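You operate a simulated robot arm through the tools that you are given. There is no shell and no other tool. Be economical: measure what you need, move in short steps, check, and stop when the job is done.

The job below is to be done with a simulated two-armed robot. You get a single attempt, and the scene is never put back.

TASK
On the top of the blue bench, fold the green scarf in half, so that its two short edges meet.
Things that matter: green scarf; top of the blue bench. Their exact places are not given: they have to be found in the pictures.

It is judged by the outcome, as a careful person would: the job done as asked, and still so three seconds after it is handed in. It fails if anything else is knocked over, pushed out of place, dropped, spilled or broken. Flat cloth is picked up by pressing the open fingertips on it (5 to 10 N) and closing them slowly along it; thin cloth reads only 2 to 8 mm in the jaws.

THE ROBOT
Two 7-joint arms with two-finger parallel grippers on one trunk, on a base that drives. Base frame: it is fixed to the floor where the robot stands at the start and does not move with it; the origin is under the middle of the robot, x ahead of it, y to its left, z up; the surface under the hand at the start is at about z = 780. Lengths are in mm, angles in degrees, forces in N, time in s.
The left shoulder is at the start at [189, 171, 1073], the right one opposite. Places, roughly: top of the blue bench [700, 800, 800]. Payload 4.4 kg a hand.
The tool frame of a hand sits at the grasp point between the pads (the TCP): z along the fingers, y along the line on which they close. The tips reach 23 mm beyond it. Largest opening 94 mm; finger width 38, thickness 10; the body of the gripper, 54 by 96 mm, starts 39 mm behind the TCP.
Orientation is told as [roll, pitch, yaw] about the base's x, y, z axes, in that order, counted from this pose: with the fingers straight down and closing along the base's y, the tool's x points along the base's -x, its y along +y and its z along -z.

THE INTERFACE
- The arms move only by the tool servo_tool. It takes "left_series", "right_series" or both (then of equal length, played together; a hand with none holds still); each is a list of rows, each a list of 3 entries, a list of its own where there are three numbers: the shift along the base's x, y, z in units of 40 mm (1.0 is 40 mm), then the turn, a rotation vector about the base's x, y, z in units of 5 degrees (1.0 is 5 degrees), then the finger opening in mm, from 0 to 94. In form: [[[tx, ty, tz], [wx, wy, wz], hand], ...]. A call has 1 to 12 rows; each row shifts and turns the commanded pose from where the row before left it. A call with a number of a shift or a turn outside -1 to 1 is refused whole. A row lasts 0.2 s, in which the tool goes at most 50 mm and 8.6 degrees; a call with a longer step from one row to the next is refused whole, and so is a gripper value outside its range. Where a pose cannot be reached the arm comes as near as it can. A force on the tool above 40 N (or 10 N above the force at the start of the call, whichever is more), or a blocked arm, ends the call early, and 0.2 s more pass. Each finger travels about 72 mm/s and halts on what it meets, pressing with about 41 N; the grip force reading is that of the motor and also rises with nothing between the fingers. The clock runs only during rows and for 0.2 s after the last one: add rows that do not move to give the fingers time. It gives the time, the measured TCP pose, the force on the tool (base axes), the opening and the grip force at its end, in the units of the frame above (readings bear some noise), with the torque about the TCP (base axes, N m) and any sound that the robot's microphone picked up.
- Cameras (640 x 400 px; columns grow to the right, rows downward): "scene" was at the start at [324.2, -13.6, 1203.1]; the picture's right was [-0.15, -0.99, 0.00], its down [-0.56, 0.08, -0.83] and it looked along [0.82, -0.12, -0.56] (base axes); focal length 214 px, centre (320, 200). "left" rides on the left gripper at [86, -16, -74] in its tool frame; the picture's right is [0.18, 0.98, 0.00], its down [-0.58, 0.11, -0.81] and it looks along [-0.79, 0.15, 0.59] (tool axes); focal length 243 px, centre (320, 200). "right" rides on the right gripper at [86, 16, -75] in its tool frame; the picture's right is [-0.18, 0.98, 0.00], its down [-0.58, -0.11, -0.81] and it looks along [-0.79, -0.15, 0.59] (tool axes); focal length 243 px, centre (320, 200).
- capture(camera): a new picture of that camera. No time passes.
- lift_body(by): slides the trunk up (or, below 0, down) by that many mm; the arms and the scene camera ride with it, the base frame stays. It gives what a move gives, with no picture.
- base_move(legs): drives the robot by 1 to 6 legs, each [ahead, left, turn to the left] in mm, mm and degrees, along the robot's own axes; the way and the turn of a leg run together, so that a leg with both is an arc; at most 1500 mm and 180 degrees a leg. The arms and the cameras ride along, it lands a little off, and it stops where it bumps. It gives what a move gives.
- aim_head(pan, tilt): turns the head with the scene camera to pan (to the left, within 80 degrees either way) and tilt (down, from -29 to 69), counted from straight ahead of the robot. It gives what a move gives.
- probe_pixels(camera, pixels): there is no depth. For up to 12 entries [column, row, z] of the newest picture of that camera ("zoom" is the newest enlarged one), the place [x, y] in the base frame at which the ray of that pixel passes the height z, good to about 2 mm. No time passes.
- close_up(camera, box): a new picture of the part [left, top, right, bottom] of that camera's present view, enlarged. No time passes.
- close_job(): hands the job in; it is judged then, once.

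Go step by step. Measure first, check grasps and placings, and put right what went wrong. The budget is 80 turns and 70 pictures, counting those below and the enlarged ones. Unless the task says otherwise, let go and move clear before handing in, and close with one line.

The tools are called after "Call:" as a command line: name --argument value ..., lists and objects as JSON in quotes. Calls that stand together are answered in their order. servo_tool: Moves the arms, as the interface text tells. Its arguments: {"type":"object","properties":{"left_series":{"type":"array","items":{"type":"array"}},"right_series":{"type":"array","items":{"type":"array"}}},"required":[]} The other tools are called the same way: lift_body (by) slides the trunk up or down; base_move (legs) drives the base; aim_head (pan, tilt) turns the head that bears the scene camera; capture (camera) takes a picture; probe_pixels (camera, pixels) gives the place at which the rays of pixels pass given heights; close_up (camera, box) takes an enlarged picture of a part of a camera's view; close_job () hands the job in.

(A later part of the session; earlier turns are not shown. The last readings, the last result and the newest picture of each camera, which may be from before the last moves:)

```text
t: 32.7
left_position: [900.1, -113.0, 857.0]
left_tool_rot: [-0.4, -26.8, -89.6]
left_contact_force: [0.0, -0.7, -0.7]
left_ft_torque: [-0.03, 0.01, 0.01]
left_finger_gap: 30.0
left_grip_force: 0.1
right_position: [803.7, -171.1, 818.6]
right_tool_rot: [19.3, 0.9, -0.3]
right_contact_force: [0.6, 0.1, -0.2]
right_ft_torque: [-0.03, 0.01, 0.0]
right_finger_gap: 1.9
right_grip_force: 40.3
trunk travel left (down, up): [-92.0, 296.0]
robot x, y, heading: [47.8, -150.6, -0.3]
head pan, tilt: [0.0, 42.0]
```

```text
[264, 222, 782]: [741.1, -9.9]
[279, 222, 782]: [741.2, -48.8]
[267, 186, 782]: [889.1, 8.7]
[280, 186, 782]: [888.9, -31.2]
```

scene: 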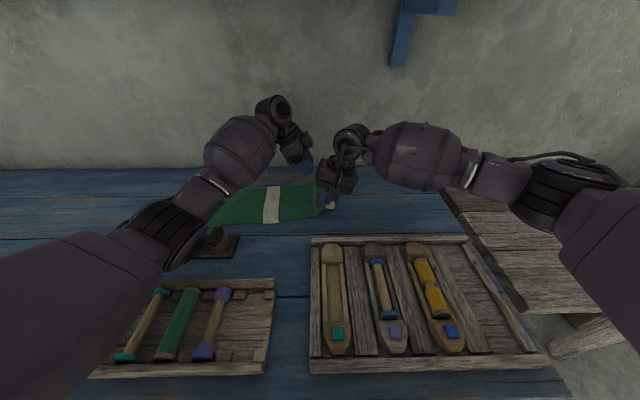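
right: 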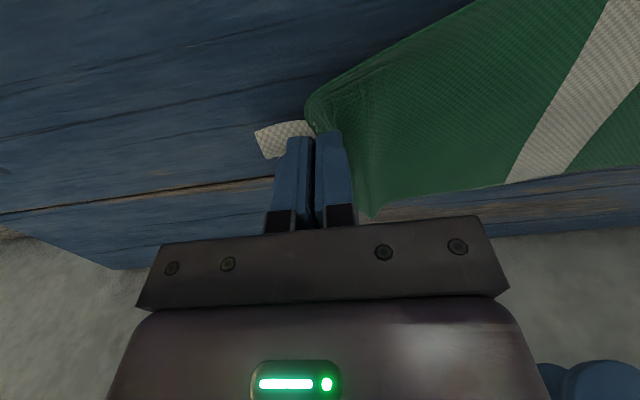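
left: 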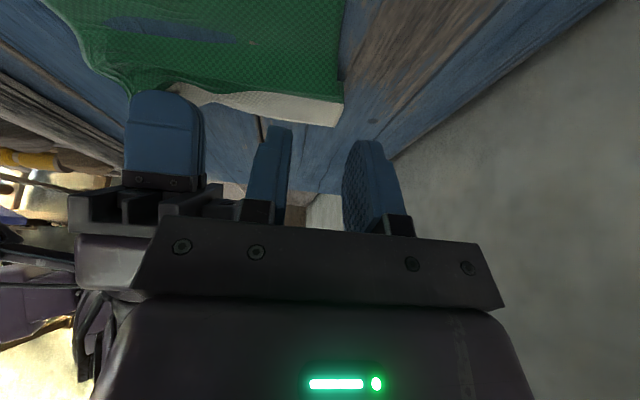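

The scarf has slid somewhat toward −y while being tugged, which is harmless so far. I bring the left to (897,−165) just above the far corner.

Call:
servo_tool --left_series '[[[0, -0.5, 0], [0, 0, 0], 30], [[-0.08, -0.5, -0.2], [0, 0, 0], 30], [[0, -0.3, -0.4], [0, 0, 0], 30], [[0, 0, -0.4], [0, 0, 0], 30], [[0, 0, 0], [0, 0, 0], 30]]'

Call:
close_up --camera "left" --box '[140, 0, 440, 200]'

```text
t: 33.9
left_position: [896.6, -164.9, 815.4]
left_tool_rot: [-0.4, -26.7, -89.6]
left_contact_force: [-0.3, -0.1, -0.2]
left_ft_torque: [0.0, -0.02, -0.01]
left_finger_gap: 30.1
left_grip_force: 0.0
right_position: [803.3, -172.1, 818.0]
right_tool_rot: [19.3, 0.9, -0.4]
right_contact_force: [-0.4, -0.3, 0.3]
right_ft_torque: [-0.08, -0.06, 0.0]
right_finger_gap: 2.0
right_grip_force: 41.0
trunk travel left (down, up): [-92.0, 296.0]
robot x, y, heading: [51.2, -151.2, -0.1]
head pan, tilt: [0.0, 42.0]
```

```text
2.00 times, centred on (290, 100) of left
```

zoom: 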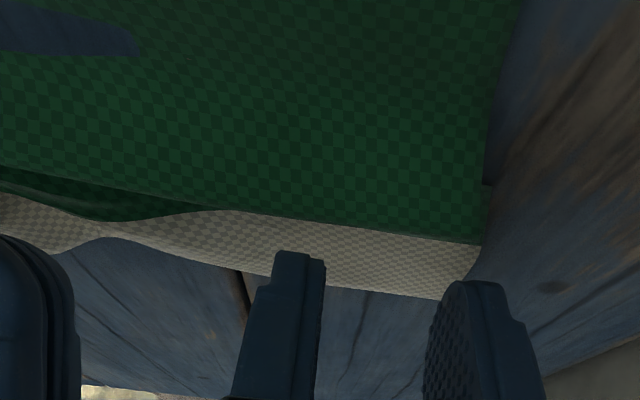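

Call:
probe_pixels --camera "zoom" --pixels '[[290, 253, 786], [320, 262, 786], [440, 300, 786], [470, 283, 786], [500, 285, 786], [440, 298, 782], [480, 246, 782], [250, 268, 782]]'

```text
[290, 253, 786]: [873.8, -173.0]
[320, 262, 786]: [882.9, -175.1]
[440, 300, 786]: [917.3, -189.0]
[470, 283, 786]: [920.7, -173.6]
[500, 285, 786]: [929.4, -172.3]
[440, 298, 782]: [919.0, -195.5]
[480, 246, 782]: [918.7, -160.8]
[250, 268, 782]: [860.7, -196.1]
```

The tips sit too far outward (low edge y≈−173, outer finger at x 912–930 against the cloth edge at 919). I shift 16 mm inward in y and 6 mm in −x, narrow to 24 mm, and come down to touch.

Call:
servo_tool --left_series '[[[-0.15, 0.4, 0], [0, 0, 0], 24], [[0, 0, -0.08], [0, 0, 0], 24], [[0, 0, 0], [0, 0, 0], 24]]'

Call:
servo_tool --left_series '[[[0, 0, -0.04], [0, 0, 0], 24], [[0, 0, 0], [0, 0, 0], 24]]'

```text
t: 34.7
left_position: [891.4, -149.1, 810.7]
left_tool_rot: [-0.4, -26.8, -89.5]
left_contact_force: [0.1, 0.2, -0.3]
left_ft_torque: [0.0, -0.02, 0.04]
left_finger_gap: 24.0
left_grip_force: 0.3
right_position: [803.9, -173.0, 817.7]
right_tool_rot: [19.4, 0.9, -0.3]
right_contact_force: [-0.6, 0.7, 0.3]
right_ft_torque: [-0.02, 0.01, 0.0]
right_finger_gap: 1.9
right_grip_force: 41.3
trunk travel left (down, up): [-92.0, 296.0]
robot x, y, heading: [49.3, -146.4, -0.1]
head pan, tilt: [0.0, 42.0]
```

```text
t: 35.3
left_position: [891.5, -151.3, 811.6]
left_tool_rot: [-0.4, -26.8, -89.6]
left_contact_force: [0.0, 0.0, 1.2]
left_ft_torque: [0.01, 0.01, -0.02]
left_finger_gap: 24.2
left_grip_force: 0.1
right_position: [804.2, -171.6, 818.5]
right_tool_rot: [19.3, 0.9, -0.3]
right_contact_force: [0.6, 0.6, -0.6]
right_ft_torque: [-0.04, 0.0, -0.01]
right_finger_gap: 1.6
right_grip_force: 41.0
trunk travel left (down, up): [-92.0, 296.0]
robot x, y, heading: [50.3, -152.7, -0.3]
head pan, tilt: [0.0, 42.0]
```

Nearly touching (1.2 N). One more millimetre or so.

Call:
servo_tool --left_series '[[[0, 0, -0.035], [0, 0, 0], 24], [[0, 0, 0], [0, 0, 0], 24]]'

```text
t: 35.9
left_position: [891.5, -151.2, 811.2]
left_tool_rot: [-0.3, -26.8, -89.7]
left_contact_force: [0.5, 0.6, 2.7]
left_ft_torque: [0.01, -0.06, 0.0]
left_finger_gap: 24.0
left_grip_force: 0.1
right_position: [803.7, -172.0, 817.5]
right_tool_rot: [19.4, 0.9, -0.3]
right_contact_force: [-0.8, 0.2, -0.5]
right_ft_torque: [-0.04, -0.02, 0.03]
right_finger_gap: 2.0
right_grip_force: 41.5
trunk travel left (down, up): [-92.0, 296.0]
robot x, y, heading: [52.1, -147.6, -0.1]
head pan, tilt: [0.0, 42.0]
```

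Call:
servo_tool --left_series '[[[0, 0, -0.03], [0, 0, 0], 23], [[0, 0, 0], [0, 0, 0], 21], [[0, 0, 0], [0, 0, 0], 19], [[0, 0, 0], [0, 0, 0], 17], [[0, 0, 0], [0, 0, 0], 15], [[0, 0, 0], [0, 0, 0], 13], [[0, 0, 0], [0, 0, 0], 11], [[0, 0, 0], [0, 0, 0], 9], [[0, 0, 0], [0, 0, 0], 8]]'

Call:
close_up --camera "left" --box '[200, 40, 440, 200]'

```text
t: 37.9
left_position: [891.1, -151.1, 810.1]
left_tool_rot: [-0.2, -26.7, -89.7]
left_contact_force: [1.6, 0.5, 14.0]
left_ft_torque: [0.11, -0.09, 0.0]
left_finger_gap: 7.7
left_grip_force: 0.0
right_position: [803.4, -170.7, 819.5]
right_tool_rot: [19.3, 0.9, -0.3]
right_contact_force: [0.8, 0.2, -0.1]
right_ft_torque: [-0.02, 0.01, -0.01]
right_finger_gap: 1.9
right_grip_force: 41.1
trunk travel left (down, up): [-92.0, 296.0]
robot x, y, heading: [48.0, -149.7, -0.3]
head pan, tilt: [0.0, 42.0]
```

```text
2.50 times, centred on (320, 120) of left
```

zoom: 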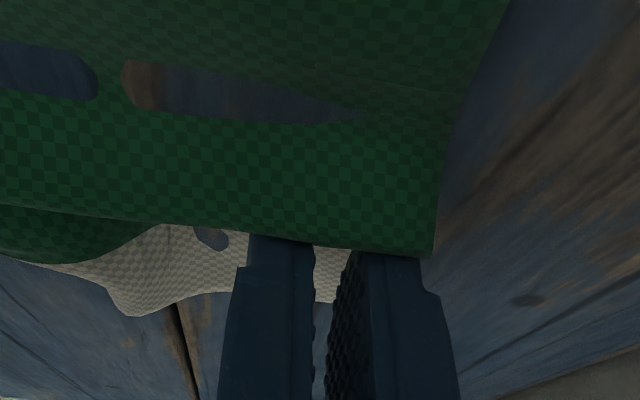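

White cloth lies between the fingers. I'll ease up a touch and finish closing.

Call:
servo_tool --left_series '[[[0, 0, 0.03], [0, 0, 0], 6], [[0, 0, 0], [0, 0, 0], 5], [[0, 0, 0], [0, 0, 0], 4], [[0, 0, 0], [0, 0, 0], 2], [[0, 0, 0], [0, 0, 0], 0], [[0, 0, 0], [0, 0, 0], 0], [[0, 0, 0], [0, 0, 0], 0]]'

Call:
close_up --camera "left" --box '[200, 40, 440, 200]'

```text
t: 39.5
left_position: [890.9, -151.5, 810.0]
left_tool_rot: [-0.5, -26.8, -89.7]
left_contact_force: [-1.1, -0.2, 8.2]
left_ft_torque: [0.09, 0.04, -0.02]
left_finger_gap: 0.0
left_grip_force: 41.0
right_position: [803.6, -172.8, 818.0]
right_tool_rot: [19.3, 1.0, -0.3]
right_contact_force: [0.3, -0.7, 0.0]
right_ft_torque: [-0.07, -0.02, -0.03]
right_finger_gap: 1.9
right_grip_force: 41.2
trunk travel left (down, up): [-92.0, 296.0]
robot x, y, heading: [48.0, -152.3, -0.1]
head pan, tilt: [0.0, 42.0]
```

```text
2.50 times, centred on (320, 120) of left
```

zoom: 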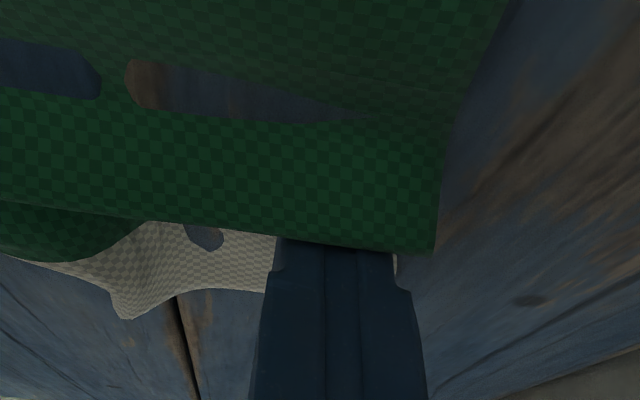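

Left closed on nothing (0.0 mm): with the 27° tilt only a corner of the tips presses. Since the right now leans away, I'll bring the left upright for full-width contact.

Call:
servo_tool --left_series '[[[0, 0, 0.5], [0, 0, 0], 26], [[0, 0, 0], [0.9, 0, 0], 26], [[0, 0, 0], [0.9, 0, 0], 26], [[0, 0, 0], [0.9, 0, 0], 26], [[0, 0, 0], [0.9, 0, 0], 26], [[0, 0, 0], [0.9, 0, 0], 26], [[0, -0.1, 0], [0.4, 0, 0], 26], [[0, 0, 0], [0, 0, 0], 26]]'

Call:
close_up --camera "left" --box '[140, 0, 440, 200]'

```text
t: 41.3
left_position: [893.2, -150.8, 829.4]
left_tool_rot: [-0.2, -2.0, -89.4]
left_contact_force: [5.6, 36.4, 3.7]
left_ft_torque: [-1.59, 0.41, -1.5]
left_finger_gap: 25.9
left_grip_force: 0.2
right_position: [804.2, -175.1, 816.5]
right_tool_rot: [19.0, 1.1, -0.7]
right_contact_force: [-6.0, -37.0, -3.5]
right_ft_torque: [1.88, -0.15, -1.58]
right_finger_gap: 1.7
right_grip_force: 41.1
trunk travel left (down, up): [-92.0, 296.0]
robot x, y, heading: [51.4, -150.9, -0.3]
head pan, tilt: [0.0, 42.0]
```

```text
2.00 times, centred on (290, 100) of left
```

zoom: 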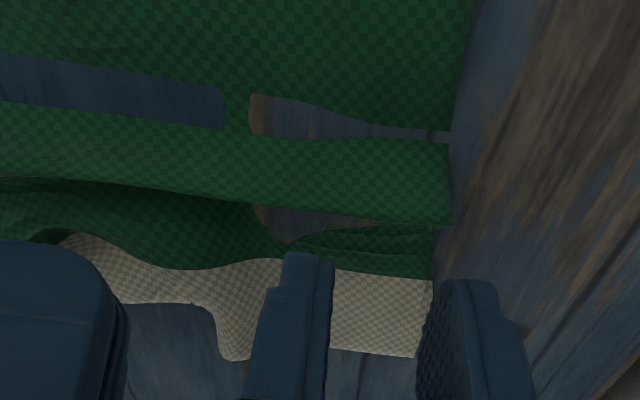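

The bodies press each other at 37 N in y. I'll lean the right 15° more and the left back 6°.

Call:
servo_tool --left_series '[[[0, 0, 0], [-0.6, 0, 0], 26], [[0, 0, 0], [-0.6, 0, 0], 26], [[0, 0, 0], [0, 0, 0], 26], [[0, 0, 0], [0, 0, 0], 26], [[0, 0, 0], [0, 0, 0], 26]]' --right_series '[[[0, 0, 0.05], [0.6, 0, 0], 0], [[0, 0, 0.05], [0.8, 0, 0], 0], [[0, 0, 0], [0.8, 0, 0], 0], [[0, 0, 0], [0.8, 0, 0], 0], [[0, 0, 0], [0, 0, 0], 0]]'

Call:
close_up --camera "left" --box '[140, 0, 440, 200]'

```text
t: 42.5
left_position: [891.4, -155.9, 829.5]
left_tool_rot: [-0.3, -8.3, -89.8]
left_contact_force: [0.2, 0.0, -1.0]
left_ft_torque: [-0.01, -0.01, -0.01]
left_finger_gap: 26.0
left_grip_force: 0.0
right_position: [803.3, -171.6, 823.1]
right_tool_rot: [34.5, 0.9, 0.0]
right_contact_force: [-0.2, -0.5, 0.2]
right_ft_torque: [-0.05, -0.02, 0.0]
right_finger_gap: 2.0
right_grip_force: 41.1
trunk travel left (down, up): [-92.0, 296.0]
robot x, y, heading: [50.6, -155.0, 0.2]
head pan, tilt: [0.0, 42.0]
```

```text
2.00 times, centred on (290, 100) of left
```

zoom: 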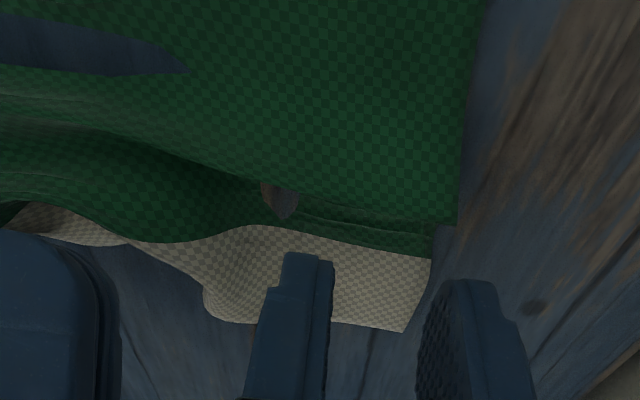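

Call:
probe_pixels --camera "zoom" --pixels '[[432, 260, 782], [405, 330, 782], [330, 322, 782], [215, 305, 782], [245, 225, 782], [320, 258, 806], [455, 282, 806]]'

```text
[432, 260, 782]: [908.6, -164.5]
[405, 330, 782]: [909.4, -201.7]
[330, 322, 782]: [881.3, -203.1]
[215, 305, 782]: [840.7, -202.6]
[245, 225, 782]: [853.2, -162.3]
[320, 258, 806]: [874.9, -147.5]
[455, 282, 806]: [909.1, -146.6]
```

The stripe's far part spans (841–909, −164…−202). I shift the left to about (881,−168) and lower to just above it.

Call:
servo_tool --left_series '[[[-0.25, 0, 0], [0, 0, 0], 26], [[0, -0.3, -0.2], [0, 0, 0], 26], [[0, 0, -0.3], [0, 0, 0], 26], [[0, 0, 0], [0, 0, 0], 26]]'

```text
t: 43.5
left_position: [882.2, -166.3, 810.0]
left_tool_rot: [-0.2, -8.3, -89.6]
left_contact_force: [0.4, 4.3, 1.8]
left_ft_torque: [-0.22, 0.06, -0.15]
left_finger_gap: 26.0
left_grip_force: 0.0
right_position: [803.8, -171.5, 823.9]
right_tool_rot: [34.3, 0.9, -0.1]
right_contact_force: [0.9, -3.8, -0.6]
right_ft_torque: [0.12, 0.05, -0.07]
right_finger_gap: 2.1
right_grip_force: 41.2
trunk travel left (down, up): [-92.0, 296.0]
robot x, y, heading: [47.1, -151.1, -0.1]
head pan, tilt: [0.0, 42.0]
```

A light 4 N touch only; I lean the left 3° back to free it and step down.

Call:
servo_tool --left_series '[[[0, 0, 0], [-0.6, 0, 0], 26], [[0, 0, -0.04], [0, 0, 0], 26], [[0, 0, 0], [0, 0, 0], 26]]'

Call:
servo_tool --left_series '[[[0, 0, -0.04], [0, 0, 0], 26], [[0, 0, 0], [0, 0, 0], 26]]'

```text
t: 44.3
left_position: [880.8, -166.0, 809.3]
left_tool_rot: [-0.3, -11.3, -89.6]
left_contact_force: [0.2, -1.0, 1.7]
left_ft_torque: [0.02, 0.01, 0.03]
left_finger_gap: 26.0
left_grip_force: 0.0
right_position: [803.0, -172.5, 821.1]
right_tool_rot: [34.2, 1.0, -0.1]
right_contact_force: [0.0, 0.7, -0.5]
right_ft_torque: [-0.07, -0.01, -0.02]
right_finger_gap: 2.2
right_grip_force: 41.2
trunk travel left (down, up): [-92.0, 296.0]
robot x, y, heading: [46.2, -148.3, -0.1]
head pan, tilt: [0.0, 42.0]
```

```text
t: 44.9
left_position: [880.7, -167.2, 807.5]
left_tool_rot: [-0.2, -11.4, -89.7]
left_contact_force: [-0.2, 0.3, 5.3]
left_ft_torque: [0.09, -0.08, -0.04]
left_finger_gap: 26.4
left_grip_force: 0.5
right_position: [803.3, -171.4, 821.9]
right_tool_rot: [34.3, 0.9, 0.1]
right_contact_force: [-0.3, -0.1, -0.5]
right_ft_torque: [-0.05, 0.03, -0.02]
right_finger_gap: 1.8
right_grip_force: 40.3
trunk travel left (down, up): [-92.0, 296.0]
robot x, y, heading: [49.2, -148.3, -0.2]
head pan, tilt: [0.0, 42.0]
```

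Contact at 5.3 N. Press slightly more and close slowly, as worked on the right.

Call:
servo_tool --left_series '[[[0, 0, -0.02], [0, 0, 0], 25], [[0, 0, 0], [0, 0, 0], 23], [[0, 0, 0], [0, 0, 0], 21], [[0, 0, 0], [0, 0, 0], 19], [[0, 0, 0], [0, 0, 0], 17], [[0, 0, 0], [0, 0, 0], 15], [[0, 0, 0], [0, 0, 0], 13], [[0, 0, 0], [0, 0, 0], 11], [[0, 0, 0], [0, 0, 0], 9], [[0, 0, 0], [0, 0, 0], 7]]'

Call:
close_up --camera "left" --box '[200, 40, 440, 200]'

```text
t: 47.1
left_position: [879.3, -167.1, 808.6]
left_tool_rot: [-0.1, -11.3, -89.8]
left_contact_force: [1.7, -0.3, 15.9]
left_ft_torque: [0.23, -0.11, 0.02]
left_finger_gap: 6.6
left_grip_force: 0.1
right_position: [802.4, -172.1, 823.7]
right_tool_rot: [34.3, 1.0, 0.1]
right_contact_force: [-0.5, -0.8, -0.3]
right_ft_torque: [-0.03, -0.03, 0.01]
right_finger_gap: 2.1
right_grip_force: 40.5
trunk travel left (down, up): [-92.0, 296.0]
robot x, y, heading: [50.7, -149.0, -0.1]
head pan, tilt: [0.0, 42.0]
```

```text
2.50 times, centred on (320, 120) of left
```

zoom: 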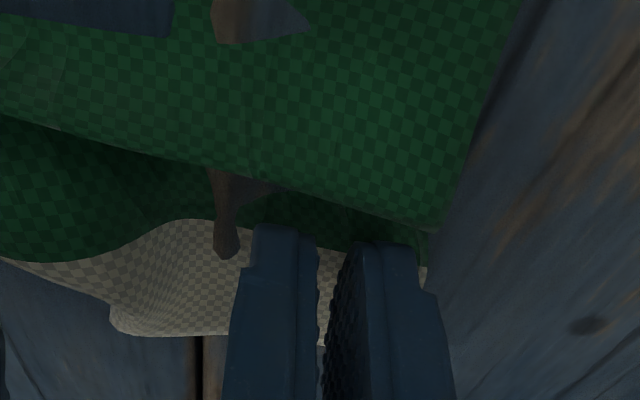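

Call:
servo_tool --left_series '[[[0, 0, 0.01], [0, 0, 0], 6], [[0, 0, 0], [0, 0, 0], 5], [[0, 0, 0], [0, 0, 0], 4], [[0, 0, 0], [0, 0, 0], 3], [[0, 0, 0], [0, 0, 0], 2], [[0, 0, 0], [0, 0, 0], 0], [[0, 0, 0], [0, 0, 0], 0], [[0, 0, 0], [0, 0, 0], 0]]'

```text
t: 48.9
left_position: [879.3, -167.4, 807.4]
left_tool_rot: [-0.2, -11.3, -89.7]
left_contact_force: [0.2, -0.7, 16.2]
left_ft_torque: [0.22, 0.01, 0.01]
left_finger_gap: 0.0
left_grip_force: 41.3
right_position: [802.8, -171.5, 822.7]
right_tool_rot: [34.3, 0.8, -0.1]
right_contact_force: [-0.1, 0.1, -0.2]
right_ft_torque: [-0.03, 0.01, -0.01]
right_finger_gap: 1.9
right_grip_force: 41.5
trunk travel left (down, up): [-92.0, 296.0]
robot x, y, heading: [51.1, -147.0, -0.2]
head pan, tilt: [0.0, 42.0]
```

Still nothing held. On the right, closing along y (across the stripe) caught the ruck, and with the right leaning 34° there is now room for the left in that same pose. I'll lift the left, bring it upright and yaw it to 0.

Call:
servo_tool --left_series '[[[0, 0, 0.6], [0, 0, 0], 10], [[0, 0.6, 0.6], [0, 0, 0], 30], [[0, 0.6, 0.3], [0.8, 0, 0], 30], [[0, 0.2, 0], [0.8, 0, 0], 30], [[0, 0, 0], [0.7, 0, 0], 30], [[0, 0, 0], [0, 0, 1], 30], [[0, 0, 0], [0, 0, 1], 30], [[0, 0, 0], [0, 0, 1], 30], [[0, 0, 0], [0, 0, 1], 30], [[0, 0, 0], [0, 0, 1], 30], [[0, 0, 0], [0, 0, 1], 30], [[0, 0, 0], [0, 0, 1], 30]]'

Call:
servo_tool --left_series '[[[0, 0, 0], [0, 0, 1], 30], [[0, 0, 0], [0, 0, 1], 30], [[0, 0, 0], [0, 0, 1], 30], [[0, 0, 0], [0, 0, 1], 30], [[0, 0, 0], [0, 0, 1], 30], [[0, 0, 0], [0, 0, 1], 30], [[0, 0, 0], [0, 0, 1], 30], [[0, 0, 0], [0, 0, 1], 30], [[0, 0, 0], [0, 0, 0], 30]]'

Call:
capture --camera "left"

Call:
capture --camera "scene"

```text
t: 51.5
left_position: [881.2, -110.3, 866.8]
left_tool_rot: [-0.2, 0.2, -54.6]
left_contact_force: [-0.2, 0.2, 0.4]
left_ft_torque: [0.01, 0.01, 0.04]
left_finger_gap: 30.0
left_grip_force: 0.1
right_position: [803.6, -172.3, 820.6]
right_tool_rot: [34.3, 1.0, 0.0]
right_contact_force: [-0.1, 0.5, 0.1]
right_ft_torque: [-0.08, 0.01, 0.02]
right_finger_gap: 1.9
right_grip_force: 41.4
trunk travel left (down, up): [-92.0, 296.0]
robot x, y, heading: [48.7, -151.9, -0.4]
head pan, tilt: [0.0, 42.0]
```

```text
t: 53.5
left_position: [881.0, -109.8, 865.7]
left_tool_rot: [-0.2, 0.3, -14.6]
left_contact_force: [-0.3, -1.1, -0.6]
left_ft_torque: [0.0, 0.02, -0.01]
left_finger_gap: 29.6
left_grip_force: 0.1
right_position: [804.1, -172.3, 823.3]
right_tool_rot: [34.3, 0.9, 0.0]
right_contact_force: [-0.6, 0.0, 0.4]
right_ft_torque: [-0.07, 0.01, 0.0]
right_finger_gap: 1.7
right_grip_force: 41.1
trunk travel left (down, up): [-92.0, 296.0]
robot x, y, heading: [50.6, -149.1, -0.2]
head pan, tilt: [0.0, 42.0]
```

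```text
34 pictures are left
```

left: 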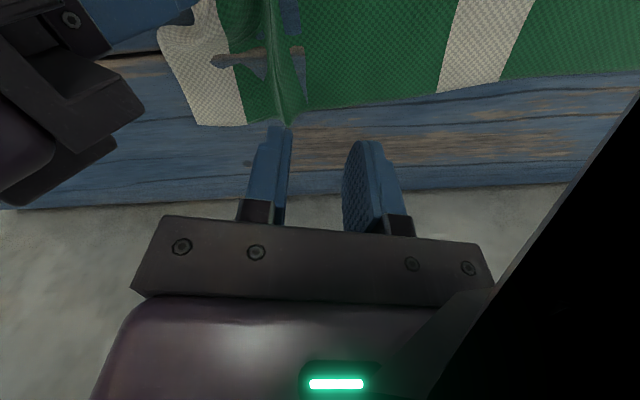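

```text
33 pictures are left
```

scene: 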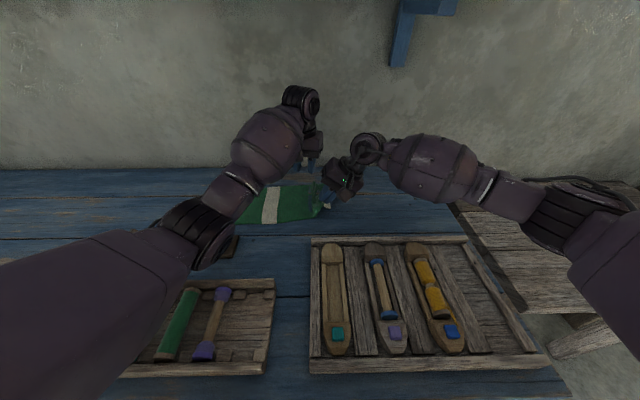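

Now the view is clear: the stripe's far corner is at (198–245, 124) and a standing ruck runs along (285, 60–125), just inside it. I'll straddle the stripe and ruck. Measure first.

Call:
probe_pixels --camera "left" --pixels '[[199, 125, 782], [246, 122, 782], [272, 112, 782], [288, 122, 790], [306, 108, 782], [175, 75, 782], [228, 60, 782], [270, 60, 790], [305, 60, 782], [440, 92, 782], [437, 50, 782]]'

```text
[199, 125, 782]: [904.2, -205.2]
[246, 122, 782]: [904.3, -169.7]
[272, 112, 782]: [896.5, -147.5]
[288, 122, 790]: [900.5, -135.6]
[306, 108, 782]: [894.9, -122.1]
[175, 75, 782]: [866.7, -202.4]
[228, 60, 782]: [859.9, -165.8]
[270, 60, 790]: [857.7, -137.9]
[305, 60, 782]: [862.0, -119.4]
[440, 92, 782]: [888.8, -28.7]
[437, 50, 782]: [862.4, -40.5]
```

I straddle: centre y≈−150, opening 62, x≈880, then down close.

Call:
servo_tool --left_series '[[[0, -0.5, 0], [0, 0, 0], 62], [[0, -0.5, -0.4], [0, 0, 0], 62], [[0, 0, -0.5], [0, 0, 0], 62], [[0, 0, -0.4], [0, 0, 0], 62], [[0, 0, 0], [0, 0, 0], 62]]'

Call:
capture --camera "left"

```text
t: 54.5
left_position: [883.6, -150.2, 824.5]
left_tool_rot: [-0.4, -0.4, -14.6]
left_contact_force: [0.1, 0.5, 0.9]
left_ft_torque: [-0.06, -0.01, -0.02]
left_finger_gap: 62.1
left_grip_force: 0.2
right_position: [803.4, -177.7, 812.3]
right_tool_rot: [33.5, 1.7, -0.5]
right_contact_force: [1.0, -0.5, -0.5]
right_ft_torque: [-0.01, 0.03, -0.02]
right_finger_gap: 1.8
right_grip_force: 41.4
trunk travel left (down, up): [-92.0, 296.0]
robot x, y, heading: [51.6, -150.6, -0.5]
head pan, tilt: [0.0, 42.0]
stopped in row 5 (left hand): the force on the tool passed its limit at 46 N (the readings are from after the stop); the commanded pose is now the measured one
```

```text
32 pictures are left
```

left: 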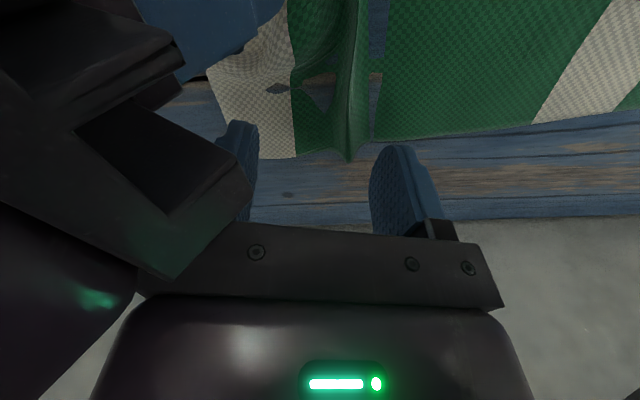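

The right palm's upper end touches the left palm. There is about 30 mm of slack in the cloth across x (far corner at 904, expected ~930), so I'll draw the right hand 25 mm toward −x for room, and raise it a little off the table.

Call:
servo_tool --left_series '[[[0, 0, 0], [0, 0, 0], 62], [[0, 0, 0], [0, 0, 0], 62], [[0.0, 0, 0], [0, 0, 0.8], 62], [[0, 0, 0], [0, 0, 0.8], 62], [[0, 0, 0], [0, 0, 0.8], 62], [[0, 0, 0], [0, 0, 0], 62]]' --right_series '[[[-0.25, 0, 0.1], [0, 0, 0], 0], [[-0.25, 0, 0.1], [0, 0, 0], 0], [[-0.15, 0, 0.1], [0, 0, 0], 0], [[0, 0, 0], [0, 0, 0], 0], [[0, 0, 0], [0, 0, 0], 0], [[0, 0, 0], [0, 0, 0], 0]]'

Call:
capture --camera "left"

```text
t: 55.7
left_position: [885.1, -146.7, 823.6]
left_tool_rot: [-0.1, -0.1, -4.2]
left_contact_force: [-0.4, 1.2, 0.9]
left_ft_torque: [-0.1, -0.03, -0.12]
left_finger_gap: 62.0
left_grip_force: 0.0
right_position: [779.5, -183.0, 822.8]
right_tool_rot: [33.0, 1.8, -1.3]
right_contact_force: [0.2, -0.8, -0.6]
right_ft_torque: [0.05, 0.02, -0.03]
right_finger_gap: 1.9
right_grip_force: 40.9
trunk travel left (down, up): [-92.0, 296.0]
robot x, y, heading: [49.1, -153.8, -0.2]
head pan, tilt: [0.0, 42.0]
stopped in row 5 (left hand): the force on the tool passed its limit at 47 N (the readings are from after the stop); the commanded pose is now the measured one
```

```text
31 pictures are left
```

left: 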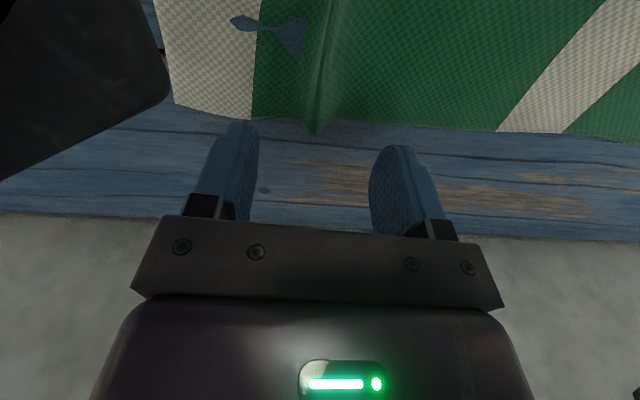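

The palms are clear now, but turning toward yaw 0 brought the left camera stalk against the right hand (dark shape top left). I turn the left back to about −25 and look.

Call:
servo_tool --left_series '[[[0, 0, 0], [0, 0, -1], 62], [[0, 0, 0], [0, 0, -1], 62], [[0, 0, 0], [0, 0, -1], 62], [[0, 0, 0], [0, 0, -1], 62], [[0, 0, 0], [0, 0, 0], 62]]'

Call:
capture --camera "left"

```text
t: 56.9
left_position: [885.7, -146.3, 823.8]
left_tool_rot: [-0.1, -0.1, -24.4]
left_contact_force: [-0.2, 0.0, -1.3]
left_ft_torque: [0.02, 0.01, 0.0]
left_finger_gap: 62.0
left_grip_force: 0.0
right_position: [779.7, -182.3, 822.7]
right_tool_rot: [33.0, 1.9, -1.3]
right_contact_force: [-0.9, -0.8, 0.1]
right_ft_torque: [-0.03, 0.0, -0.01]
right_finger_gap: 2.1
right_grip_force: 41.0
trunk travel left (down, up): [-92.0, 296.0]
robot x, y, heading: [48.4, -147.9, -0.3]
head pan, tilt: [0.0, 42.0]
```

```text
30 pictures are left
```

left: 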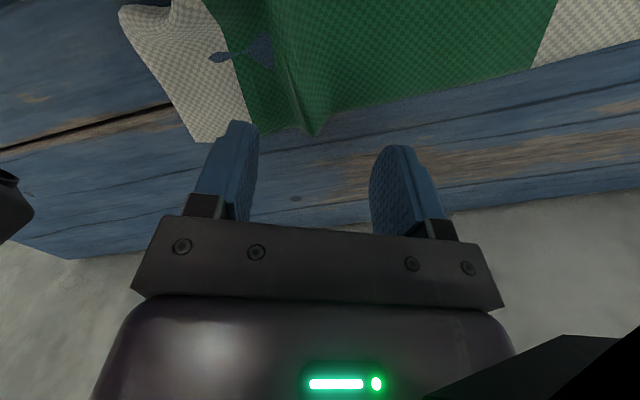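

Call:
probe_pixels --camera "left" --pixels '[[194, 140, 782], [248, 126, 782], [314, 132, 784], [270, 125, 782], [160, 80, 782], [228, 60, 782], [285, 60, 790], [243, 124, 801], [395, 148, 801], [340, 108, 782]]'

```text
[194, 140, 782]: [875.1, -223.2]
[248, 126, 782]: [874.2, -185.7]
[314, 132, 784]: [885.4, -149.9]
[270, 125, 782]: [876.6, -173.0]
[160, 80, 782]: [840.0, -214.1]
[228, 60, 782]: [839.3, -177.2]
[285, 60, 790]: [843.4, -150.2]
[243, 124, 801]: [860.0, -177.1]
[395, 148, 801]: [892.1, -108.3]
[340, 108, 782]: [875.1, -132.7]
```

The scarf slid along with the right, so the far corner is now at (875,−223) with the ruck at (885,−150). I'll pin the cloth with the left (press about 10 N here) while the right draws the near corner 40 mm toward −y. That turns the edge a little and separates the hands.

Call:
servo_tool --left_series '[[[-0.2, 0, -0.2], [0, 0, 0], 62], [[0, 0, -0.2], [0, 0, 0], 62], [[0, 0, -0.06], [0, 0, 0], 62], [[0, 0, -0.03], [0, 0, 0], 62], [[0, 0, 0], [0, 0, 0], 62]]'

```text
t: 58.1
left_position: [876.6, -145.5, 807.1]
left_tool_rot: [0.0, -0.2, -24.2]
left_contact_force: [0.2, 0.1, 0.7]
left_ft_torque: [0.0, -0.02, 0.02]
left_finger_gap: 61.9
left_grip_force: 0.1
right_position: [779.5, -182.0, 824.4]
right_tool_rot: [33.0, 1.8, -1.2]
right_contact_force: [0.0, 0.7, -0.6]
right_ft_torque: [-0.06, -0.02, 0.01]
right_finger_gap: 1.8
right_grip_force: 41.4
trunk travel left (down, up): [-92.0, 296.0]
robot x, y, heading: [48.9, -150.5, -0.0]
head pan, tilt: [0.0, 42.0]
```

No contact at x 877. I try easing 12 mm further in −x at this hover, to grasp directly.

Call:
servo_tool --left_series '[[[-0.15, 0, 0.05], [0, 0, 0], 62], [[-0.15, -0.1, 0], [0, 0, 0], 62], [[0, 0, 0], [0, 0, 0], 62]]'

Call:
close_up --camera "left" --box '[120, 20, 480, 220]'

```text
t: 58.9
left_position: [867.5, -148.5, 824.2]
left_tool_rot: [0.5, -1.5, -24.1]
left_contact_force: [-0.5, -0.4, 1.0]
left_ft_torque: [0.02, 0.01, 0.0]
left_finger_gap: 62.1
left_grip_force: 0.1
right_position: [778.7, -182.1, 830.7]
right_tool_rot: [33.1, 1.3, -1.0]
right_contact_force: [-0.5, -0.1, 0.0]
right_ft_torque: [-0.05, -0.03, 0.0]
right_finger_gap: 1.7
right_grip_force: 40.9
trunk travel left (down, up): [-92.0, 296.0]
robot x, y, heading: [50.1, -150.4, -0.1]
head pan, tilt: [0.0, 42.0]
```

```text
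1.78 times, centred on (300, 120) of left
```

zoom: 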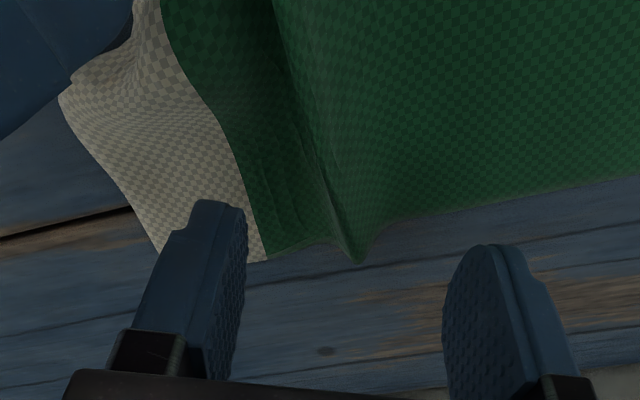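

The z readings jumped (+14 left, +8 right) with no tool force, so the forearms are pressing each other. I go back 10 mm in x, pin the cloth there and pull the right toward −y.

Call:
servo_tool --left_series '[[[0.25, 0.1, 0.0], [0, 0, 0], 62], [[0, 0, 0], [0, 0, 0], 62], [[0, 0, 0], [0, 0, 0], 62]]' --right_series '[[[0, -0.25, 0], [0, 0, 0], 0], [[0, 0, 0], [0, 0, 0], 0], [[0, 0, 0], [0, 0, 0], 0]]'

Call:
servo_tool --left_series '[[[0, 0, -0.1], [0, 0, 0], 62], [[0, 0, -0.05], [0, 0, 0], 62], [[0, 0, 0], [0, 0, 0], 62]]'

```text
t: 59.7
left_position: [874.9, -146.1, 813.4]
left_tool_rot: [0.1, -0.6, -24.2]
left_contact_force: [-0.2, -0.2, 0.3]
left_ft_torque: [0.01, -0.01, 0.01]
left_finger_gap: 62.1
left_grip_force: 0.0
right_position: [777.9, -191.8, 824.5]
right_tool_rot: [33.0, 1.7, -1.1]
right_contact_force: [0.1, -1.2, 0.3]
right_ft_torque: [-0.05, -0.03, 0.03]
right_finger_gap: 2.0
right_grip_force: 40.9
trunk travel left (down, up): [-92.0, 296.0]
robot x, y, heading: [55.6, -152.5, -0.3]
head pan, tilt: [0.0, 42.0]
```

```text
t: 60.5
left_position: [876.6, -143.9, 808.7]
left_tool_rot: [0.2, -0.8, -24.1]
left_contact_force: [0.8, 0.2, -0.4]
left_ft_torque: [-0.01, 0.04, 0.0]
left_finger_gap: 62.0
left_grip_force: 0.1
right_position: [779.1, -191.4, 826.1]
right_tool_rot: [33.0, 1.7, -1.3]
right_contact_force: [-0.8, -0.2, 0.5]
right_ft_torque: [-0.06, -0.01, 0.02]
right_finger_gap: 2.1
right_grip_force: 41.3
trunk travel left (down, up): [-92.0, 296.0]
robot x, y, heading: [51.1, -149.3, -0.1]
head pan, tilt: [0.0, 42.0]
```

Call:
servo_tool --left_series '[[[0, 0, -0.08], [0, 0, 0], 62], [[0, 0, -0.06], [0, 0, 0], 62], [[0, 0, 0], [0, 0, 0], 62], [[0, 0, 0], [0, 0, 0], 62], [[0, 0, 0], [0, 0, 0], 62], [[0, 0, 0], [0, 0, 0], 62], [[0, 0, 0], [0, 0, 0], 62]]' --right_series '[[[0, 0, 0], [0, 0, 0], 0], [[0, 0, -0.1], [0, 0, 0], 0], [[0, -0.3, -0.1], [0, 0, 0], 0], [[0, -0.3, 0], [0, 0, 0], 0], [[0, -0.3, 0], [0, 0, 0], 0], [[0, -0.2, 0], [0, 0, 0], 0], [[0, 0, 0], [0, 0, 0], 0]]'

Call:
capture --camera "left"

```text
t: 62.1
left_position: [877.8, -143.8, 807.2]
left_tool_rot: [0.3, -1.1, -24.1]
left_contact_force: [0.0, 0.3, -0.4]
left_ft_torque: [0.0, -0.01, -0.02]
left_finger_gap: 61.8
left_grip_force: 0.0
right_position: [778.0, -234.3, 817.9]
right_tool_rot: [33.0, 1.7, -1.1]
right_contact_force: [0.5, 0.6, -0.3]
right_ft_torque: [-0.03, -0.05, 0.02]
right_finger_gap: 2.0
right_grip_force: 41.3
trunk travel left (down, up): [-92.0, 296.0]
robot x, y, heading: [50.3, -153.1, -0.4]
head pan, tilt: [0.0, 42.0]
```

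```text
28 pictures are left
```

left: 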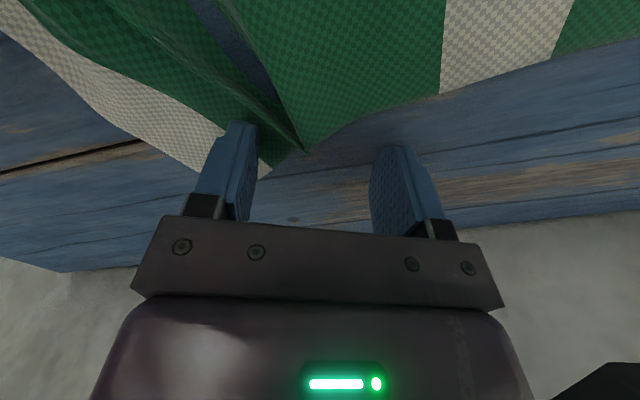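

The near corner has been drawn out and the edge is now diagonal; the hands are about 130 mm apart. I measure the far corner again.

Call:
probe_pixels --camera "left" --pixels '[[195, 165, 782], [268, 165, 782], [305, 150, 784], [215, 130, 782], [100, 110, 782], [225, 120, 782], [440, 92, 782]]'

Call:
close_up --camera "left" --box '[60, 20, 420, 240]'

```text
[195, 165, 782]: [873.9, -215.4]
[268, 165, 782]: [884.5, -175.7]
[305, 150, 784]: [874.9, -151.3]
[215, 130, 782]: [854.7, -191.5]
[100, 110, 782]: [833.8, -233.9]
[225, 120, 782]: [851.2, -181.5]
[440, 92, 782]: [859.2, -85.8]
```

```text
1.78 times, centred on (240, 130) of left
```

zoom: 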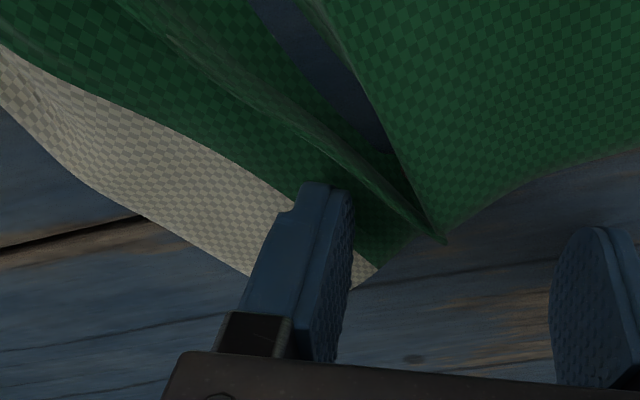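

I move the left over the stripe's far part: about (862,−186), opening 36, staying a little high first.

Call:
servo_tool --left_series '[[[0, 0, 0.35], [0, 0, 0], 36], [[-0.2, -0.5, 0.1], [0, 0, 0], 36], [[-0.2, -0.5, 0], [0, 0, 0], 36], [[0, 0, 0], [0, 0, 0], 36]]'

Call:
close_up --camera "left" --box '[60, 20, 460, 240]'

```text
t: 63.1
left_position: [857.4, -187.1, 811.8]
left_tool_rot: [-0.1, -0.2, -24.2]
left_contact_force: [0.0, -0.5, 0.3]
left_ft_torque: [0.03, -0.02, 0.01]
left_finger_gap: 36.4
left_grip_force: 0.0
right_position: [778.1, -234.2, 815.5]
right_tool_rot: [33.0, 1.9, -1.2]
right_contact_force: [-0.2, -0.5, -0.8]
right_ft_torque: [-0.01, 0.0, -0.03]
right_finger_gap: 1.6
right_grip_force: 40.7
trunk travel left (down, up): [-92.0, 296.0]
robot x, y, heading: [50.9, -149.1, -0.0]
head pan, tilt: [0.0, 42.0]
```

```text
1.60 times, centred on (260, 130) of left
```

zoom: 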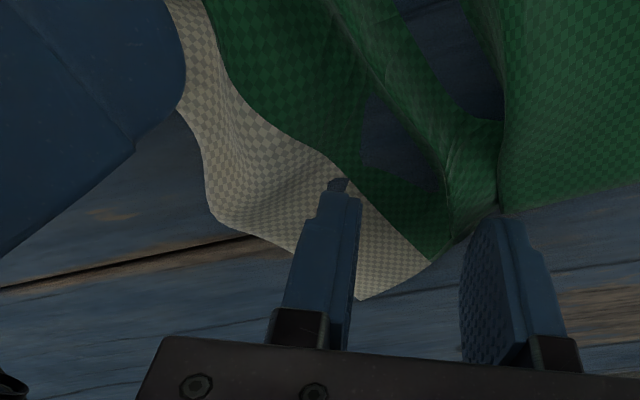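

No contact between the hands now. The outer finger is over the stripe and the inner one on green. I shift 8 mm outward and lower to touch.

Call:
servo_tool --left_series '[[[0, -0.2, 0], [0, 0, 0], 36], [[0, 0, -0.1], [0, 0, 0], 36], [[0, 0, -0.05], [0, 0, 0], 36], [[0, 0, 0], [0, 0, 0], 36]]'

Call:
servo_tool --left_series '[[[0, 0, -0.04], [0, 0, 0], 36], [[0, 0, 0], [0, 0, 0], 36]]'

```text
t: 64.1
left_position: [856.2, -195.3, 807.4]
left_tool_rot: [0.0, -0.2, -24.3]
left_contact_force: [0.0, -1.9, 6.9]
left_ft_torque: [0.12, 0.01, 0.02]
left_finger_gap: 35.2
left_grip_force: 0.1
right_position: [780.5, -235.8, 814.9]
right_tool_rot: [33.0, 1.9, -1.2]
right_contact_force: [0.1, 0.6, 0.5]
right_ft_torque: [-0.05, 0.01, -0.05]
right_finger_gap: 1.8
right_grip_force: 40.5
trunk travel left (down, up): [-92.0, 296.0]
robot x, y, heading: [50.7, -150.7, 0.0]
head pan, tilt: [0.0, 42.0]
```

```text
t: 64.7
left_position: [856.8, -195.0, 805.9]
left_tool_rot: [-0.1, -0.2, -24.2]
left_contact_force: [-0.6, -2.3, 7.9]
left_ft_torque: [0.16, 0.02, 0.01]
left_finger_gap: 35.0
left_grip_force: 0.0
right_position: [780.3, -235.5, 815.9]
right_tool_rot: [33.0, 1.8, -1.2]
right_contact_force: [0.1, 0.5, -0.3]
right_ft_torque: [-0.03, 0.01, 0.03]
right_finger_gap: 1.8
right_grip_force: 41.0
trunk travel left (down, up): [-92.0, 296.0]
robot x, y, heading: [49.0, -150.1, -0.3]
head pan, tilt: [0.0, 42.0]
```

The load is on the inner finger, which sits on the doubled fold. I press 1 mm more and close slowly.

Call:
servo_tool --left_series '[[[0, 0, -0.03], [0, 0, 0], 34], [[0, 0, 0], [0, 0, 0], 32], [[0, 0, 0], [0, 0, 0], 30], [[0, 0, 0], [0, 0, 0], 27], [[0, 0, 0], [0, 0, 0], 25], [[0, 0, 0], [0, 0, 0], 22], [[0, 0, 0], [0, 0, 0], 20], [[0, 0, 0], [0, 0, 0], 17], [[0, 0, 0], [0, 0, 0], 15], [[0, 0, 0], [0, 0, 0], 12], [[0, 0, 0], [0, 0, 0], 10], [[0, 0, 0], [0, 0, 0], 8]]'

Call:
servo_tool --left_series '[[[0, 0, 0.02], [0, 0, 0], 6], [[0, 0, 0], [0, 0, 0], 5], [[0, 0, 0], [0, 0, 0], 4], [[0, 0, 0], [0, 0, 0], 2], [[0, 0, 0], [0, 0, 0], 0], [[0, 0, 0], [0, 0, 0], 0], [[0, 0, 0], [0, 0, 0], 0]]'

Call:
close_up --camera "left" --box '[60, 20, 460, 240]'

```text
t: 67.3
left_position: [856.6, -193.8, 805.4]
left_tool_rot: [-0.1, -0.4, -24.1]
left_contact_force: [0.7, 0.7, 21.8]
left_ft_torque: [0.35, 0.18, -0.02]
left_finger_gap: 9.4
left_grip_force: 1.4
right_position: [778.8, -234.4, 816.3]
right_tool_rot: [33.1, 1.8, -1.2]
right_contact_force: [-0.1, 0.0, -1.0]
right_ft_torque: [-0.04, 0.02, 0.01]
right_finger_gap: 2.0
right_grip_force: 40.9
trunk travel left (down, up): [-92.0, 296.0]
robot x, y, heading: [52.6, -151.4, -0.0]
head pan, tilt: [0.0, 42.0]
```

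```text
t: 68.9
left_position: [856.6, -194.4, 806.1]
left_tool_rot: [-0.1, -0.2, -24.1]
left_contact_force: [0.3, 2.6, 17.6]
left_ft_torque: [0.32, 0.21, -0.01]
left_finger_gap: 1.5
left_grip_force: 40.0
right_position: [778.5, -236.2, 817.7]
right_tool_rot: [33.0, 1.8, -1.2]
right_contact_force: [0.4, 0.2, 0.0]
right_ft_torque: [-0.02, 0.02, -0.02]
right_finger_gap: 1.9
right_grip_force: 40.8
trunk travel left (down, up): [-92.0, 296.0]
robot x, y, heading: [50.8, -148.9, 0.2]
head pan, tilt: [0.0, 42.0]
```

```text
1.60 times, centred on (260, 130) of left
```

zoom: 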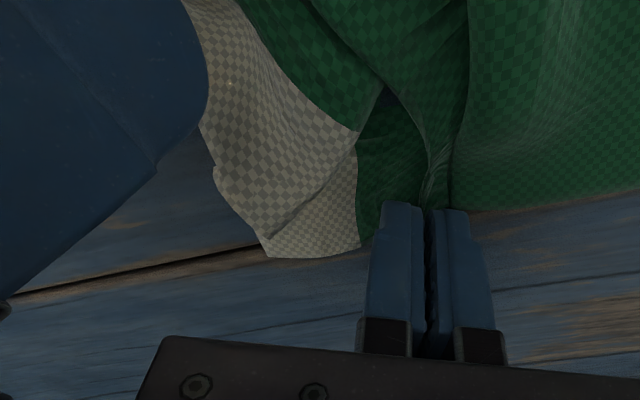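

The left jaws read 1.5 mm with the green pleat running between the fingers at (430,190). I lift both hands together by 50 mm to see how it hangs.

Call:
servo_tool --left_series '[[[0, 0, 0.3], [0, 0, 0], 0], [[0, 0, 0.4], [0, 0, 0], 0], [[0, 0, 0.4], [0, 0, 0], 0], [[0, 0, 0.4], [0, 0, 0], 0], [[0, 0, 0], [0, 0, 0], 0]]' --right_series '[[[0, 0, 0.3], [0, 0, 0], 0], [[0, 0, 0.4], [0, 0, 0], 0], [[0, 0, 0.4], [0, 0, 0], 0], [[0, 0, 0.3], [0, 0, 0], 0], [[0, 0, 0], [0, 0, 0], 0]]'

Call:
capture --camera "left"

Call:
capture --camera "scene"

```text
t: 70.1
left_position: [856.6, -193.1, 862.8]
left_tool_rot: [-0.1, -0.1, -24.2]
left_contact_force: [0.1, 0.4, 0.5]
left_ft_torque: [0.0, -0.01, -0.01]
left_finger_gap: 1.7
left_grip_force: 41.1
right_position: [778.2, -236.5, 870.6]
right_tool_rot: [33.0, 1.9, -1.2]
right_contact_force: [0.5, 0.7, -0.3]
right_ft_torque: [-0.03, 0.02, 0.01]
right_finger_gap: 1.8
right_grip_force: 41.0
trunk travel left (down, up): [-92.0, 296.0]
robot x, y, heading: [47.1, -150.9, -0.4]
head pan, tilt: [0.0, 42.0]
```

```text
24 pictures are left
```

left: 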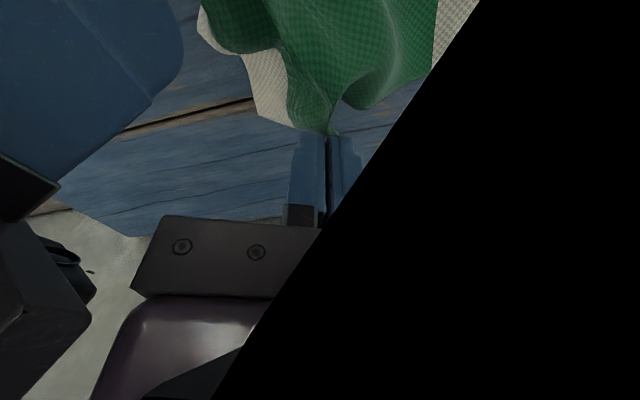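

```text
23 pictures are left
```

scene: 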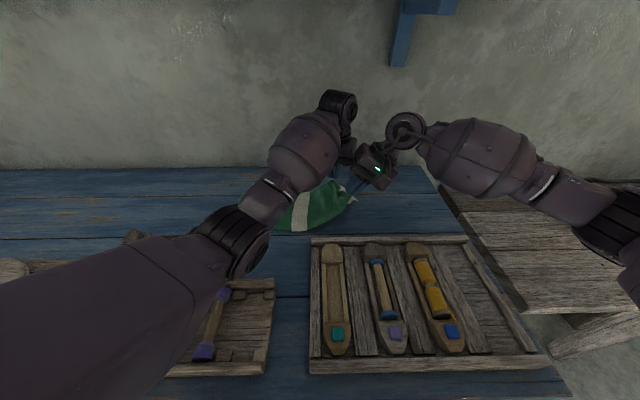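

Both corners hang from the hands. Now I raise further while moving toward +y, straightening the held edge (left to x≈885, both at about y −135).

Call:
servo_tool --left_series '[[[0.1, 0.2, 0.2], [0, 0, 0], 0], [[0.1, 0.25, 0.2], [0, 0, 0], 0], [[0.1, 0.25, 0.2], [0, 0, 0], 0], [[0.1, 0.25, 0.2], [0, 0, 0], 0], [[0.1, 0.25, 0.2], [0, 0, 0], 0], [[0.1, 0.25, 0.2], [0, 0, 0], 0], [[0, 0, 0], [0, 0, 0], 0]]' --right_series '[[[0, 0.35, 0.2], [0, 0, 0], 0], [[0, 0.4, 0.2], [0, 0, 0], 0], [[0, 0.4, 0.2], [0, 0, 0], 0], [[0, 0.4, 0.2], [0, 0, 0], 0], [[0, 0.4, 0.15], [0, 0, 0], 0], [[0, 0.4, 0.1], [0, 0, 0], 0], [[0, 0, 0], [0, 0, 0], 0]]'

Call:
base_move --legs '[[0, 80, 0]]'

Call:
capture --camera "scene"

```text
t: 71.7
left_position: [882.3, -135.3, 912.0]
left_tool_rot: [-0.1, -0.2, -24.2]
left_contact_force: [-1.0, 1.0, 0.2]
left_ft_torque: [-0.01, 0.02, 0.03]
left_finger_gap: 1.6
left_grip_force: 40.8
right_position: [779.7, -142.8, 913.0]
right_tool_rot: [32.9, 1.9, -1.2]
right_contact_force: [3.0, 0.6, -1.1]
right_ft_torque: [-0.05, -0.05, -0.02]
right_finger_gap: 1.8
right_grip_force: 41.5
trunk travel left (down, up): [-92.0, 296.0]
robot x, y, heading: [44.2, -150.9, 0.2]
head pan, tilt: [0.0, 42.0]
```

```text
t: 73.0
left_position: [883.1, -54.3, 911.6]
left_tool_rot: [-0.1, -0.2, -24.2]
left_contact_force: [-1.6, 0.6, -0.2]
left_ft_torque: [0.02, 0.03, 0.03]
left_finger_gap: 1.7
left_grip_force: 40.9
right_position: [779.2, -63.6, 913.8]
right_tool_rot: [33.0, 1.9, -1.1]
right_contact_force: [1.4, 0.6, 0.5]
right_ft_torque: [-0.04, -0.04, -0.03]
right_finger_gap: 2.2
right_grip_force: 41.4
trunk travel left (down, up): [-92.0, 296.0]
robot x, y, heading: [48.5, -71.1, -0.1]
head pan, tilt: [0.0, 42.0]
```

```text
22 pictures are left
```

scene: 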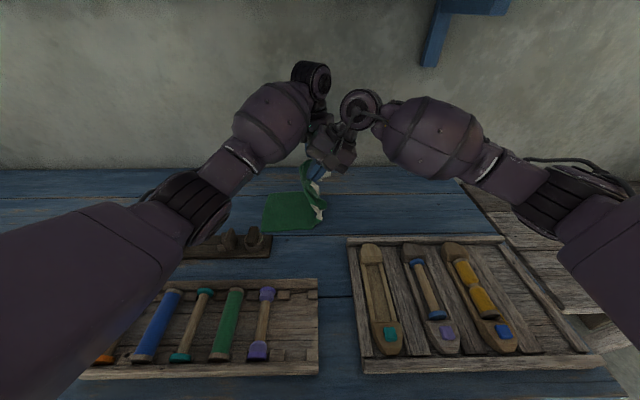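

The fold is forming: the lower half lies at (262–325, 193–232) and the held end hangs above it. I enlarge and measure the lower half's left edge.

Call:
close_up --camera "scene" --box '[220, 140, 380, 240]'

Call:
probe_pixels --camera "scene" --pixels '[[262, 229, 782], [270, 195, 782], [325, 230, 782], [318, 215, 782], [255, 256, 800], [350, 238, 800]]'

```text
4.00 times, centred on (300, 190) of scene
```

zoom: 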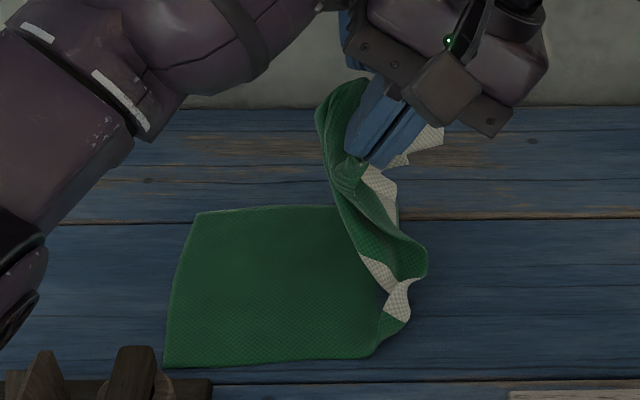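

```text
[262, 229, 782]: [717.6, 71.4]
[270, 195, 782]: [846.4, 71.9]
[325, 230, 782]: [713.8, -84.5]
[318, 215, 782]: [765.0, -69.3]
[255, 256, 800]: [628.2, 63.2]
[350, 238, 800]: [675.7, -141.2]
```

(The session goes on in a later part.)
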